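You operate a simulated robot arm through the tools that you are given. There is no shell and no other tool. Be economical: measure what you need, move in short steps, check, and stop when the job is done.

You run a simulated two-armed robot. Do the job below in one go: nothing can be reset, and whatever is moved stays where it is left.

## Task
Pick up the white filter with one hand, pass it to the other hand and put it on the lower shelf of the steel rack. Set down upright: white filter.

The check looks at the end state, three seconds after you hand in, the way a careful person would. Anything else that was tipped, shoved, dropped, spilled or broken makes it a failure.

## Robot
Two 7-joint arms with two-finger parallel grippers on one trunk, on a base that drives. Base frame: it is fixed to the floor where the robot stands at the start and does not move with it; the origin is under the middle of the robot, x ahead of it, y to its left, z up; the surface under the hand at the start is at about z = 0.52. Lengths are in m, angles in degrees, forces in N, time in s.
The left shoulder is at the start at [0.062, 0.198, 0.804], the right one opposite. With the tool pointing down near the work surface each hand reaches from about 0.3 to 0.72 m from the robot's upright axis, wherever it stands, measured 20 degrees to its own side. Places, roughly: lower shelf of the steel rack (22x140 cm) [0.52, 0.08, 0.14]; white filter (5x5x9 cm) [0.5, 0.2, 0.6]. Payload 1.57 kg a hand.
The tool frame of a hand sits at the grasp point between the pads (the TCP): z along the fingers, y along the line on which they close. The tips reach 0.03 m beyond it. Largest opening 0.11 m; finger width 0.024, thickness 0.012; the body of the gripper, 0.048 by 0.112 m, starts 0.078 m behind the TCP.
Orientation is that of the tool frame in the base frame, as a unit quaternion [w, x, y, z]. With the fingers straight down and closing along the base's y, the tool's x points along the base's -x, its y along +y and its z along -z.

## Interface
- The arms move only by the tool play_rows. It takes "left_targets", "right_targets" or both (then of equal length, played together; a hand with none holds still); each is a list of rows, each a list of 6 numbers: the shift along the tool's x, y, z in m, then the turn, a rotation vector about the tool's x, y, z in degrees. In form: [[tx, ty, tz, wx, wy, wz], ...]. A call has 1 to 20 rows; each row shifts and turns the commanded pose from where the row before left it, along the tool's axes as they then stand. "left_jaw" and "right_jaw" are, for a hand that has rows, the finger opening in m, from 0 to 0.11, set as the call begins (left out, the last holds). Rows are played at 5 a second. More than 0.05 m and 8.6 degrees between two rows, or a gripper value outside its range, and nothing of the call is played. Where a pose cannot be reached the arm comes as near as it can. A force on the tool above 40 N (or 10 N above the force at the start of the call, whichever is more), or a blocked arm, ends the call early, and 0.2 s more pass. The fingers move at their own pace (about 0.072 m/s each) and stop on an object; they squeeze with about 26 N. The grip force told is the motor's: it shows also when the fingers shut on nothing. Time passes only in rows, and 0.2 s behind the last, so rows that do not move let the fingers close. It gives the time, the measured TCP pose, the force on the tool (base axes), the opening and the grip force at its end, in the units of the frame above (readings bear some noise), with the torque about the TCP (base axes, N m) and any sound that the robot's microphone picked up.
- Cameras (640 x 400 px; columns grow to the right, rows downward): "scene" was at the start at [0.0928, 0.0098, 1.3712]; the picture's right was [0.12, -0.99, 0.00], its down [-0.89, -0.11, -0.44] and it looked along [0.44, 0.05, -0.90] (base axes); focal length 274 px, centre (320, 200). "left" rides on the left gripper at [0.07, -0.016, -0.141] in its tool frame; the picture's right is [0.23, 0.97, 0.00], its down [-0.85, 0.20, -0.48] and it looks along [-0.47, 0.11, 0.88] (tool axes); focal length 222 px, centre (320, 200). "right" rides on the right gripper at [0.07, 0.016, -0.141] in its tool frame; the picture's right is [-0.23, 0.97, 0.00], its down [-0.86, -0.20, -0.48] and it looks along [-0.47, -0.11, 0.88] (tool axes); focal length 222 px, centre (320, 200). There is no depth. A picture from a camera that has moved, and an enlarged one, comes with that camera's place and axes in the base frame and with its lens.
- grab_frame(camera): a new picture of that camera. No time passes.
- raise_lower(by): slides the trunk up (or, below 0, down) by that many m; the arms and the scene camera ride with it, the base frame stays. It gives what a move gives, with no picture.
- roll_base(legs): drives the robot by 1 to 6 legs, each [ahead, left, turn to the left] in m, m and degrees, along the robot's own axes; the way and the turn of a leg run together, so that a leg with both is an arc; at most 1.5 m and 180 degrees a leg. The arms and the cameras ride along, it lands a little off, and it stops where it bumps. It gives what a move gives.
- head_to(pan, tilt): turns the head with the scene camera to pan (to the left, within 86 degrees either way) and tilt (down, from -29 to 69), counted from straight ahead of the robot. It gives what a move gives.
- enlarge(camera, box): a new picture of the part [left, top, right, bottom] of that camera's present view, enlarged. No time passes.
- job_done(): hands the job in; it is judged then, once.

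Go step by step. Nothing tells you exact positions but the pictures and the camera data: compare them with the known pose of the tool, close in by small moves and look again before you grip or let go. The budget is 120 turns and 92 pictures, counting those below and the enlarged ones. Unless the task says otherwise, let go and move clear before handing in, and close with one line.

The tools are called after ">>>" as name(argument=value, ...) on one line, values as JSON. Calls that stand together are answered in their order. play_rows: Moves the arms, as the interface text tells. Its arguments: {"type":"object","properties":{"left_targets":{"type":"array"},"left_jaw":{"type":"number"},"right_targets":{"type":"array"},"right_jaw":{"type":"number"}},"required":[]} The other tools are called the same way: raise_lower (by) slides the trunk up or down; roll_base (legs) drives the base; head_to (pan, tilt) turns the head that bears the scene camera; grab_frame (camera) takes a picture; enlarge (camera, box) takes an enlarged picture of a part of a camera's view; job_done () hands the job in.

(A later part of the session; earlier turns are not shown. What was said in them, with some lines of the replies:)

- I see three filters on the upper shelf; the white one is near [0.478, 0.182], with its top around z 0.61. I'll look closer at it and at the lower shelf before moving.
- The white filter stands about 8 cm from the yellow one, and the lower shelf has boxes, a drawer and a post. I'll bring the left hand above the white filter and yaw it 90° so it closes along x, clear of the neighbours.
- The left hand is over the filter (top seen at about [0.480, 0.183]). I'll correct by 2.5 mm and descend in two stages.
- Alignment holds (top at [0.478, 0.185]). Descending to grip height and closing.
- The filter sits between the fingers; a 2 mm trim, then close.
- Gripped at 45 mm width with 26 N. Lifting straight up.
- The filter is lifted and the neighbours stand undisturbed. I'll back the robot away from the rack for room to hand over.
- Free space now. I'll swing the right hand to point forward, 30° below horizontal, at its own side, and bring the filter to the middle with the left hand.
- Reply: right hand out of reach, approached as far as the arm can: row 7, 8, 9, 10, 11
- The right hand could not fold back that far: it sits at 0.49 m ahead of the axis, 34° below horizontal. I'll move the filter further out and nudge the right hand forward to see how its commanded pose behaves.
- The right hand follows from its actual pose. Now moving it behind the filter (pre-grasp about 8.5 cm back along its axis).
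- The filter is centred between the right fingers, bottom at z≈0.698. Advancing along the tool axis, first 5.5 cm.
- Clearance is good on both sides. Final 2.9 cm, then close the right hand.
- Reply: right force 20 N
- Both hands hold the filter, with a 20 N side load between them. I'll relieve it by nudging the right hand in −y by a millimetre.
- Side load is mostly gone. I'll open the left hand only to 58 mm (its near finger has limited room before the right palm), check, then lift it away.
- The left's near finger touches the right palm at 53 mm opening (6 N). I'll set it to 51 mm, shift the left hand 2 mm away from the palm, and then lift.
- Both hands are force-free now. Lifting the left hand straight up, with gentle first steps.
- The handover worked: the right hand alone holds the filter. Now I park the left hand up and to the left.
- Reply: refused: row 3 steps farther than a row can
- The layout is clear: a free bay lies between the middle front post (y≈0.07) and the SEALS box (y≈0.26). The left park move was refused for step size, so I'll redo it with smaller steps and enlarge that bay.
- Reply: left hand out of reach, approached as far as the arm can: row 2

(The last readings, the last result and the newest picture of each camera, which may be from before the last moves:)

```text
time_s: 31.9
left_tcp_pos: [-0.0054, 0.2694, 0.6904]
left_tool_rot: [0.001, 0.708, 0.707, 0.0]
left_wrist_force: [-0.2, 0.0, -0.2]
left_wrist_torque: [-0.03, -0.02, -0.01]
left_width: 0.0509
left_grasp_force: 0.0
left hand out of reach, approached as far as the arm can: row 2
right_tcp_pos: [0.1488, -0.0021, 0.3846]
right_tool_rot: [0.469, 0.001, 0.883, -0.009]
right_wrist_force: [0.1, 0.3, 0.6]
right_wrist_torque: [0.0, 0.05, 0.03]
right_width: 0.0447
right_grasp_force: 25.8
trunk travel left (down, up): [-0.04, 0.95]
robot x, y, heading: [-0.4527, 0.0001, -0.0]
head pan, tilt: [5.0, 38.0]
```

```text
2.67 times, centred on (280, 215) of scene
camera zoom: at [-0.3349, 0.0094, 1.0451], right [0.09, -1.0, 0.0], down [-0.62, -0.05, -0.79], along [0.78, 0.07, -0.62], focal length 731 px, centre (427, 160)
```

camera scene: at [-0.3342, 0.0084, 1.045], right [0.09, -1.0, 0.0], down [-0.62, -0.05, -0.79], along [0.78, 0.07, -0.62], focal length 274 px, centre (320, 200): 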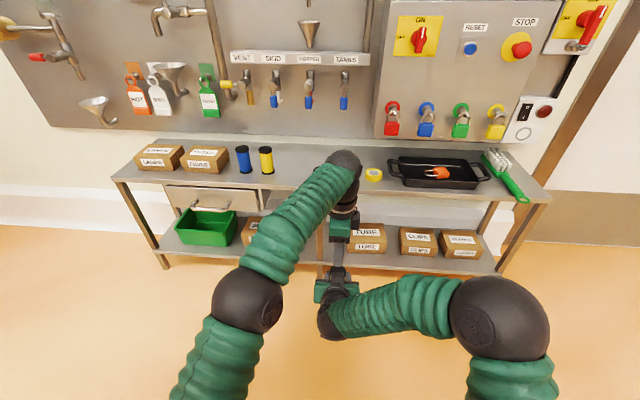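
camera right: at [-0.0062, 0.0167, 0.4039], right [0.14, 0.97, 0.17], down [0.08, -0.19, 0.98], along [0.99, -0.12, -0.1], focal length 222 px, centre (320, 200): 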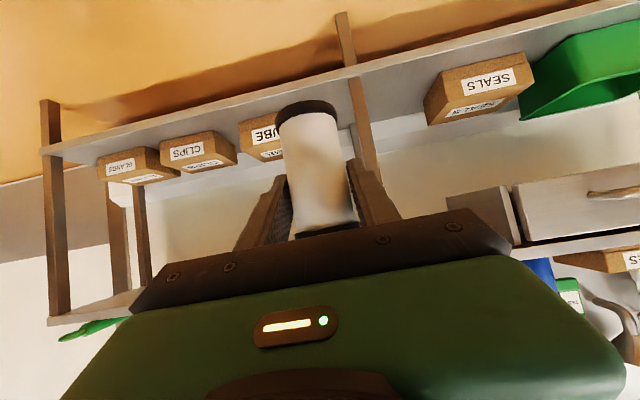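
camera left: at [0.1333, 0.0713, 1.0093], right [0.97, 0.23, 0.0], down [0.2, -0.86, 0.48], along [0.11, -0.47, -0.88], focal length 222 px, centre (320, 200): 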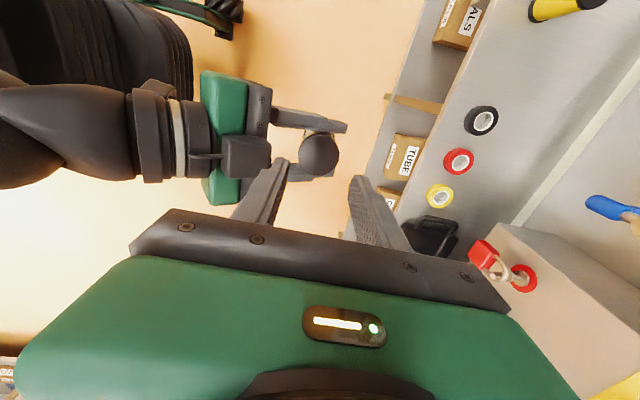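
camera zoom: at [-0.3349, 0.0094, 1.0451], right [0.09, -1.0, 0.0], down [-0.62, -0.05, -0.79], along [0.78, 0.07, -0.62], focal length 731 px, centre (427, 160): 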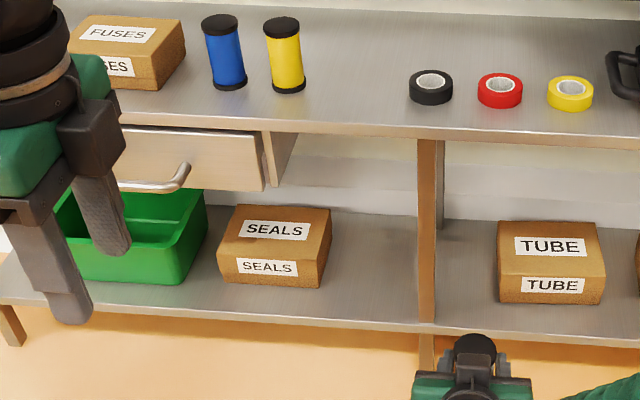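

The bay between the post (y≈0.075) and SEALS (y≈0.26) is empty; I'll target [0.455, 0.172]. First I drive left and closer, stopping with the filter short of the shelf.

>>> roll_base(legs=[[0, 0.172, 0], [0.14, 0, 0]])

>>> raise_lower(by=-0.04)

>>> grab_frame(camera="scene")

>>> grab_frame(camera="right")

```text
time_s: 34.4
left_tcp_pos: [0.1405, 0.4401, 0.6889]
left_tool_rot: [0.001, 0.707, 0.707, 0.001]
left_wrist_force: [-0.2, 0.5, 0.4]
left_wrist_torque: [-0.01, 0.0, 0.0]
left_width: 0.051
left_grasp_force: 0.1
right_tcp_pos: [0.2933, 0.17, 0.3835]
right_tool_rot: [0.469, 0.002, 0.883, -0.01]
right_wrist_force: [0.7, 1.1, 0.6]
right_wrist_torque: [0.0, -0.01, -0.03]
right_width: 0.0448
right_grasp_force: 26.0
trunk travel left (down, up): [-0.04, 0.95]
robot x, y, heading: [-0.3098, 0.1739, 0.1]
head pan, tilt: [5.0, 38.0]
```

```text
time_s: 35.2
left_tcp_pos: [0.1376, 0.4408, 0.6492]
left_tool_rot: [0.001, 0.707, 0.707, 0.002]
left_wrist_force: [-0.1, -0.2, 0.6]
left_wrist_torque: [-0.03, 0.03, -0.01]
left_width: 0.0511
left_grasp_force: 0.0
right_tcp_pos: [0.2915, 0.1713, 0.3442]
right_tool_rot: [0.47, 0.003, 0.883, -0.011]
right_wrist_force: [-0.1, -0.5, -0.1]
right_wrist_torque: [-0.01, 0.02, 0.01]
right_width: 0.0447
right_grasp_force: 25.7
trunk travel left (down, up): [0.0, 0.99]
robot x, y, heading: [-0.3075, 0.175, -0.3]
head pan, tilt: [5.0, 38.0]
```

```text
59 pictures are left
camera scene: at [-0.192, 0.1823, 1.0052], right [0.08, -1.0, 0.0], down [-0.62, -0.05, -0.79], along [0.78, 0.07, -0.62], focal length 274 px, centre (320, 200)
```

scene: 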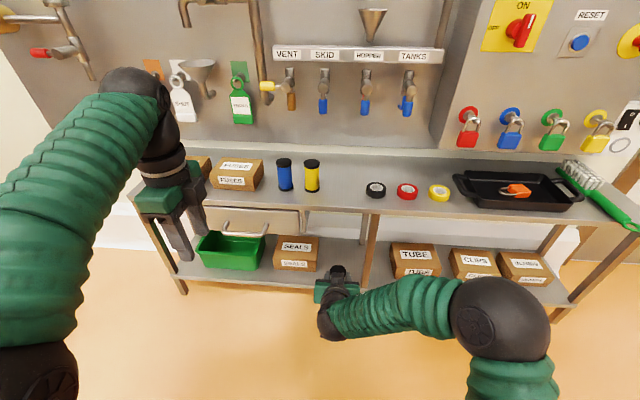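

```text
58 pictures are left
camera right: at [0.1363, 0.1897, 0.3645], right [0.14, 0.97, 0.17], down [0.08, -0.19, 0.98], along [0.99, -0.12, -0.1], focal length 222 px, centre (320, 200)
```

right: 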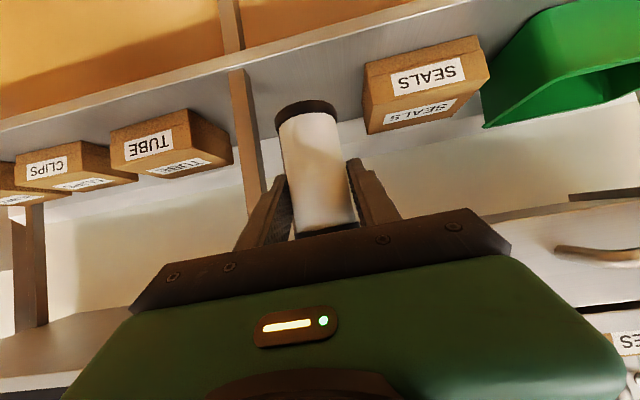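

The hand is aligned with the bay. Now lowering the arm to about 2 cm above shelf height, still in front of the rack.

>>> play_rows(right_targets=[[0.023, 0, 0.0155, 0, 0, 0], [0.023, 0, 0.0155, 0, 0, 0], [0.023, 0, 0.0155, 0, 0, 0], [0.023, 0, 0.0155, 0, 0, 0], [0.023, 0, 0.0155, 0, 0, 0], [0, 0, 0, 0, 0, 0]])

>>> grab_frame(camera="right")

>>> enlarge(camera="scene", box=[240, 180, 480, 330])

```text
time_s: 36.6
left_tcp_pos: [0.1388, 0.44, 0.6496]
left_tool_rot: [0.001, 0.707, 0.707, 0.0]
left_wrist_force: [0.5, 0.4, 0.1]
left_wrist_torque: [0.0, -0.01, 0.01]
left_width: 0.051
left_grasp_force: 0.2
right_tcp_pos: [0.2926, 0.168, 0.2052]
right_tool_rot: [0.469, 0.002, 0.883, -0.01]
right_wrist_force: [0.3, -0.2, 0.7]
right_wrist_torque: [0.01, -0.03, 0.0]
right_width: 0.0447
right_grasp_force: 25.9
trunk travel left (down, up): [0.0, 0.99]
robot x, y, heading: [-0.3088, 0.1714, 0.1]
head pan, tilt: [5.0, 38.0]
```

```text
57 pictures are left
camera right: at [0.1363, 0.1876, 0.2254], right [0.14, 0.97, 0.17], down [0.08, -0.19, 0.98], along [0.99, -0.12, -0.1], focal length 222 px, centre (320, 200)
```

right: 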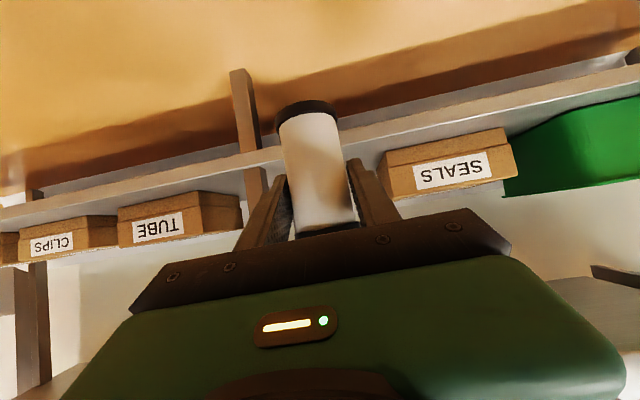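

```text
2.67 times, centred on (360, 255) of scene
camera zoom: at [-0.1916, 0.1822, 1.0051], right [0.08, -1.0, 0.0], down [-0.62, -0.05, -0.79], along [0.78, 0.07, -0.62], focal length 731 px, centre (213, 53)
```

zoom: 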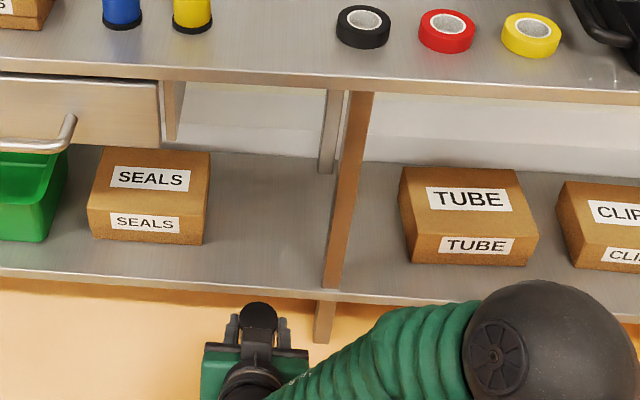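

The filter's bottom is about 2 cm above the shelf surface, y is centred in the bay. Driving in 16 cm.

>>> roll_base(legs=[[0.16, 0, 0]])

>>> grab_frame(camera="right")

>>> grab_frame(camera="scene")

```text
time_s: 38.0
left_tcp_pos: [0.2971, 0.4401, 0.6495]
left_tool_rot: [0.001, 0.709, 0.705, 0.0]
left_wrist_force: [0.9, 0.5, -0.4]
left_wrist_torque: [-0.03, 0.0, 0.05]
left_width: 0.0511
left_grasp_force: 0.1
right_tcp_pos: [0.4507, 0.1666, 0.2062]
right_tool_rot: [0.47, 0.002, 0.883, -0.01]
right_wrist_force: [0.1, -0.5, -0.2]
right_wrist_torque: [-0.03, 0.02, -0.03]
right_width: 0.0447
right_grasp_force: 26.2
trunk travel left (down, up): [0.0, 0.99]
robot x, y, heading: [-0.1507, 0.1723, -0.2]
head pan, tilt: [5.0, 38.0]
```

```text
55 pictures are left
camera right: at [0.2949, 0.1866, 0.2257], right [0.14, 0.97, 0.17], down [0.08, -0.19, 0.98], along [0.99, -0.12, -0.1], focal length 222 px, centre (320, 200)
```

right: 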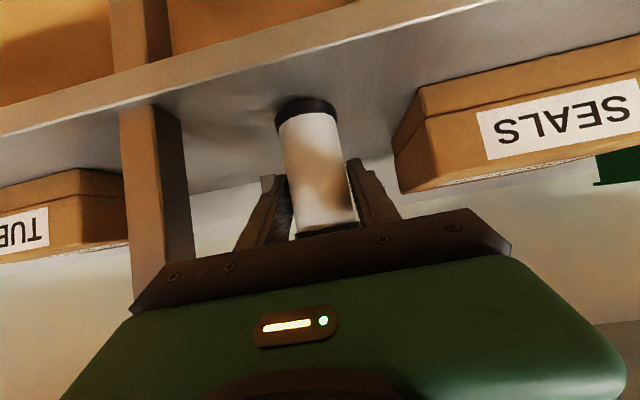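

```text
54 pictures are left
camera scene: at [-0.0331, 0.1817, 1.0051], right [0.08, -1.0, 0.0], down [-0.62, -0.05, -0.79], along [0.78, 0.07, -0.62], focal length 274 px, centre (320, 200)
```

scene: 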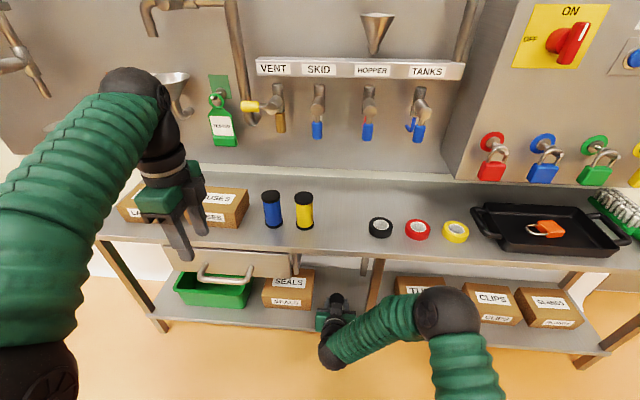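

The filter is over the shelf with clear space both sides. Lowering in small steps while watching the force.

>>> play_rows(right_targets=[[0.0025, 0, 0.0017, 0, 0, 0], [0.0025, 0, 0.0017, 0, 0, 0], [0.0025, 0, 0.0017, 0, 0, 0], [0.0025, 0, 0.0017, 0, 0, 0], [0, 0, 0, 0, 0, 0]])

>>> enlarge(camera="right", box=[200, 40, 440, 240])

```text
time_s: 39.2
left_tcp_pos: [0.2966, 0.44, 0.6509]
left_tool_rot: [0.002, 0.708, 0.706, 0.002]
left_wrist_force: [0.1, -0.4, -0.6]
left_wrist_torque: [0.02, -0.02, -0.03]
left_width: 0.0509
left_grasp_force: 0.0
right_tcp_pos: [0.4519, 0.1679, 0.1966]
right_tool_rot: [0.472, 0.003, 0.881, -0.01]
right_wrist_force: [1.3, -0.3, 15.6]
right_wrist_torque: [0.31, 0.12, -0.03]
right_width: 0.0447
right_grasp_force: 26.3
trunk travel left (down, up): [0.0, 0.99]
robot x, y, heading: [-0.1484, 0.171, -0.2]
head pan, tilt: [5.0, 38.0]
```

```text
2.00 times, centred on (320, 140) of right
camera zoom: at [0.2961, 0.1866, 0.216], right [0.14, 0.97, 0.18], down [0.07, -0.19, 0.98], along [0.99, -0.13, -0.1], focal length 444 px, centre (320, 320)
```

zoom: 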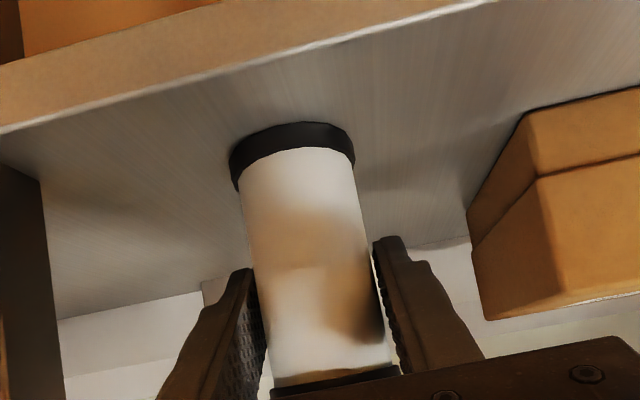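

Contact at TCP z≈0.197, with the torque showing the +y edge of the base touching first (about 1° roll, matching the hand's). I'll relieve slightly, level the roll by 1°, and touch down again.

>>> play_rows(right_targets=[[-0.0025, 0, -0.0017, 0, 0, 0], [0, 0, 0, -0.55, 0, 0.83], [0, 0, 0, 0, 0, 0]])

>>> play_rows(right_targets=[[0.001, 0, 0.0006, 0, 0, 0], [0.001, 0, 0.0006, 0, 0, 0], [0, 0, 0, 0, 0, 0]])

```text
time_s: 40.0
left_tcp_pos: [0.2967, 0.44, 0.651]
left_tool_rot: [0.001, 0.709, 0.706, 0.002]
left_wrist_force: [0.4, 0.0, 0.6]
left_wrist_torque: [-0.01, 0.02, 0.02]
left_width: 0.051
left_grasp_force: 0.0
right_tcp_pos: [0.4505, 0.168, 0.1962]
right_tool_rot: [0.469, 0.006, 0.883, -0.002]
right_wrist_force: [-1.0, -1.4, 4.8]
right_wrist_torque: [-0.15, -0.01, -0.02]
right_width: 0.0448
right_grasp_force: 26.1
trunk travel left (down, up): [0.0, 0.99]
robot x, y, heading: [-0.1488, 0.1736, 0.1]
head pan, tilt: [5.0, 38.0]
```

```text
time_s: 40.8
left_tcp_pos: [0.2964, 0.4396, 0.6506]
left_tool_rot: [0.002, 0.709, 0.706, 0.002]
left_wrist_force: [0.2, 0.4, 0.4]
left_wrist_torque: [-0.02, 0.01, 0.02]
left_width: 0.0512
left_grasp_force: 0.1
right_tcp_pos: [0.4503, 0.1668, 0.1959]
right_tool_rot: [0.472, 0.006, 0.881, -0.001]
right_wrist_force: [-2.5, 0.3, 11.9]
right_wrist_torque: [-0.23, 0.3, -0.13]
right_width: 0.0447
right_grasp_force: 26.2
trunk travel left (down, up): [0.0, 0.99]
robot x, y, heading: [-0.1473, 0.1717, 0.0]
head pan, tilt: [5.0, 38.0]
```

The base is on the shelf with mild force. Relieving a millimetre and opening the right hand to 75 mm.

>>> play_rows(right_targets=[[-0.001, 0, -0.0006, 0, 0, 0], [0, 0, 0, 0, 0, 0]])

>>> play_rows(right_targets=[[0, 0, 0, 0, 0, 0], [0, 0, 0, 0, 0, 0], [0, 0, 0, 0, 0, 0]], right_jaw=0.075)

>>> grab_frame(camera="right")

>>> grab_frame(camera="scene")

```text
time_s: 41.4
left_tcp_pos: [0.2966, 0.4392, 0.6503]
left_tool_rot: [0.001, 0.708, 0.706, 0.001]
left_wrist_force: [-0.1, 0.3, 0.5]
left_wrist_torque: [0.0, 0.02, -0.02]
left_width: 0.0511
left_grasp_force: 0.1
right_tcp_pos: [0.4505, 0.1683, 0.1966]
right_tool_rot: [0.47, 0.007, 0.882, -0.003]
right_wrist_force: [1.4, 0.2, 3.6]
right_wrist_torque: [-0.05, -0.07, -0.02]
right_width: 0.045
right_grasp_force: 26.4
trunk travel left (down, up): [0.0, 0.99]
robot x, y, heading: [-0.1497, 0.1707, -0.3]
head pan, tilt: [5.0, 38.0]
```

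```text
time_s: 42.2
left_tcp_pos: [0.296, 0.4388, 0.6499]
left_tool_rot: [0.002, 0.708, 0.706, 0.001]
left_wrist_force: [-0.4, -0.8, 0.0]
left_wrist_torque: [-0.03, 0.03, -0.01]
left_width: 0.051
left_grasp_force: 0.1
right_tcp_pos: [0.4504, 0.1677, 0.1959]
right_tool_rot: [0.47, 0.007, 0.883, -0.002]
right_wrist_force: [-1.0, -1.0, 0.5]
right_wrist_torque: [0.03, 0.02, 0.0]
right_width: 0.0749
right_grasp_force: 0.1
trunk travel left (down, up): [0.0, 0.99]
robot x, y, heading: [-0.1475, 0.1717, -0.2]
head pan, tilt: [5.0, 38.0]
```

```text
52 pictures are left
camera right: at [0.2951, 0.1866, 0.2161], right [0.14, 0.97, 0.19], down [0.08, -0.2, 0.98], along [0.99, -0.12, -0.1], focal length 222 px, centre (320, 200)
```

right: 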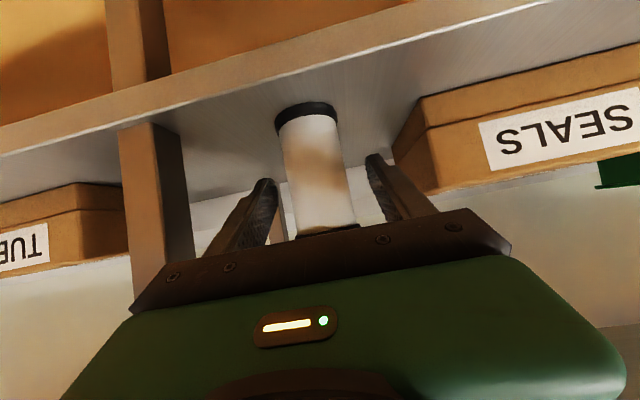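

```text
51 pictures are left
camera scene: at [-0.0331, 0.1816, 1.0051], right [0.08, -1.0, 0.0], down [-0.62, -0.05, -0.79], along [0.78, 0.07, -0.62], focal length 274 px, centre (320, 200)
```

scene: 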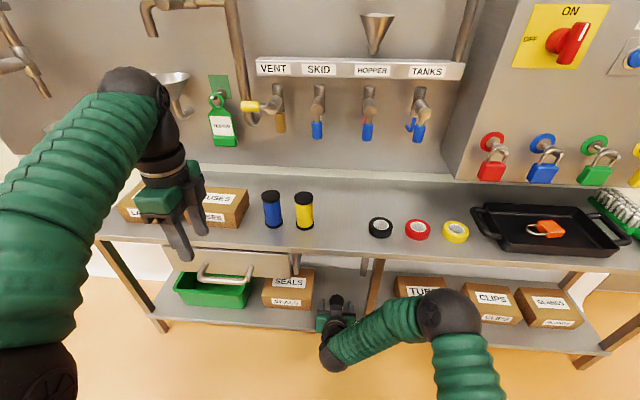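

The filter stands free between open fingers. Backing the robot straight out.

>>> roll_base(legs=[[-0.3, 0, 0]])

>>> grab_frame(camera="right")

>>> enlarge(camera="scene", box=[200, 140, 440, 290])

```text
time_s: 44.2
left_tcp_pos: [0.0001, 0.4395, 0.6499]
left_tool_rot: [0.001, 0.71, 0.705, 0.001]
left_wrist_force: [-0.2, 0.1, -0.2]
left_wrist_torque: [-0.01, 0.0, -0.02]
left_width: 0.0509
left_grasp_force: 0.0
right_tcp_pos: [0.1528, 0.1665, 0.1953]
right_tool_rot: [0.47, 0.008, 0.882, -0.004]
right_wrist_force: [0.6, 0.0, -0.4]
right_wrist_torque: [-0.01, 0.02, 0.01]
right_width: 0.0749
right_grasp_force: 0.1
trunk travel left (down, up): [0.0, 0.99]
robot x, y, heading: [-0.4513, 0.177, -0.6]
head pan, tilt: [5.0, 38.0]
```

```text
50 pictures are left
camera right: at [-0.0022, 0.1865, 0.2162], right [0.14, 0.97, 0.19], down [0.08, -0.2, 0.98], along [0.99, -0.13, -0.1], focal length 222 px, centre (320, 200)
```

right: 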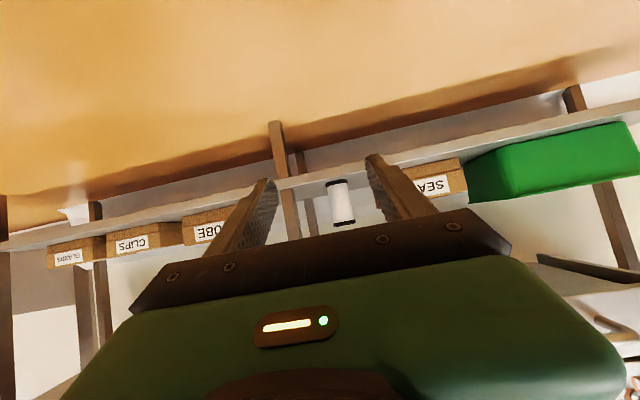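

```text
2.67 times, centred on (320, 215) of scene
camera zoom: at [-0.3306, 0.1829, 1.0051], right [0.08, -1.0, 0.0], down [-0.62, -0.05, -0.79], along [0.78, 0.06, -0.62], focal length 731 px, centre (320, 160)
```

zoom: 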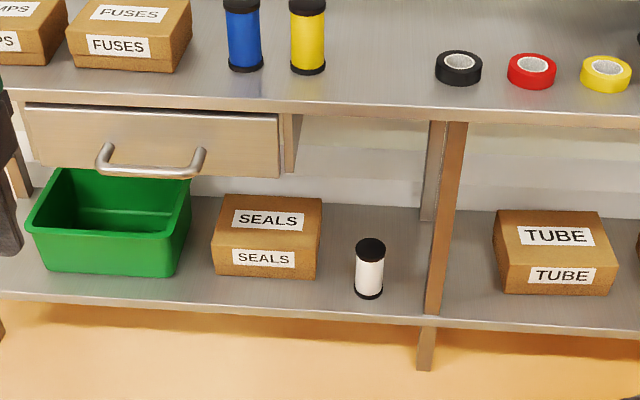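

The white filter stands upright on the lower shelf in the free bay, nothing else looks disturbed, and both hands are clear. Handing in.

>>> job_done()

```text
The job is handed in.
```

The left hand picked up the white filter and passed it to the right, which set it upright on the lower shelf between the middle post and the SEALS box. In the last pictures nothing else had moved.
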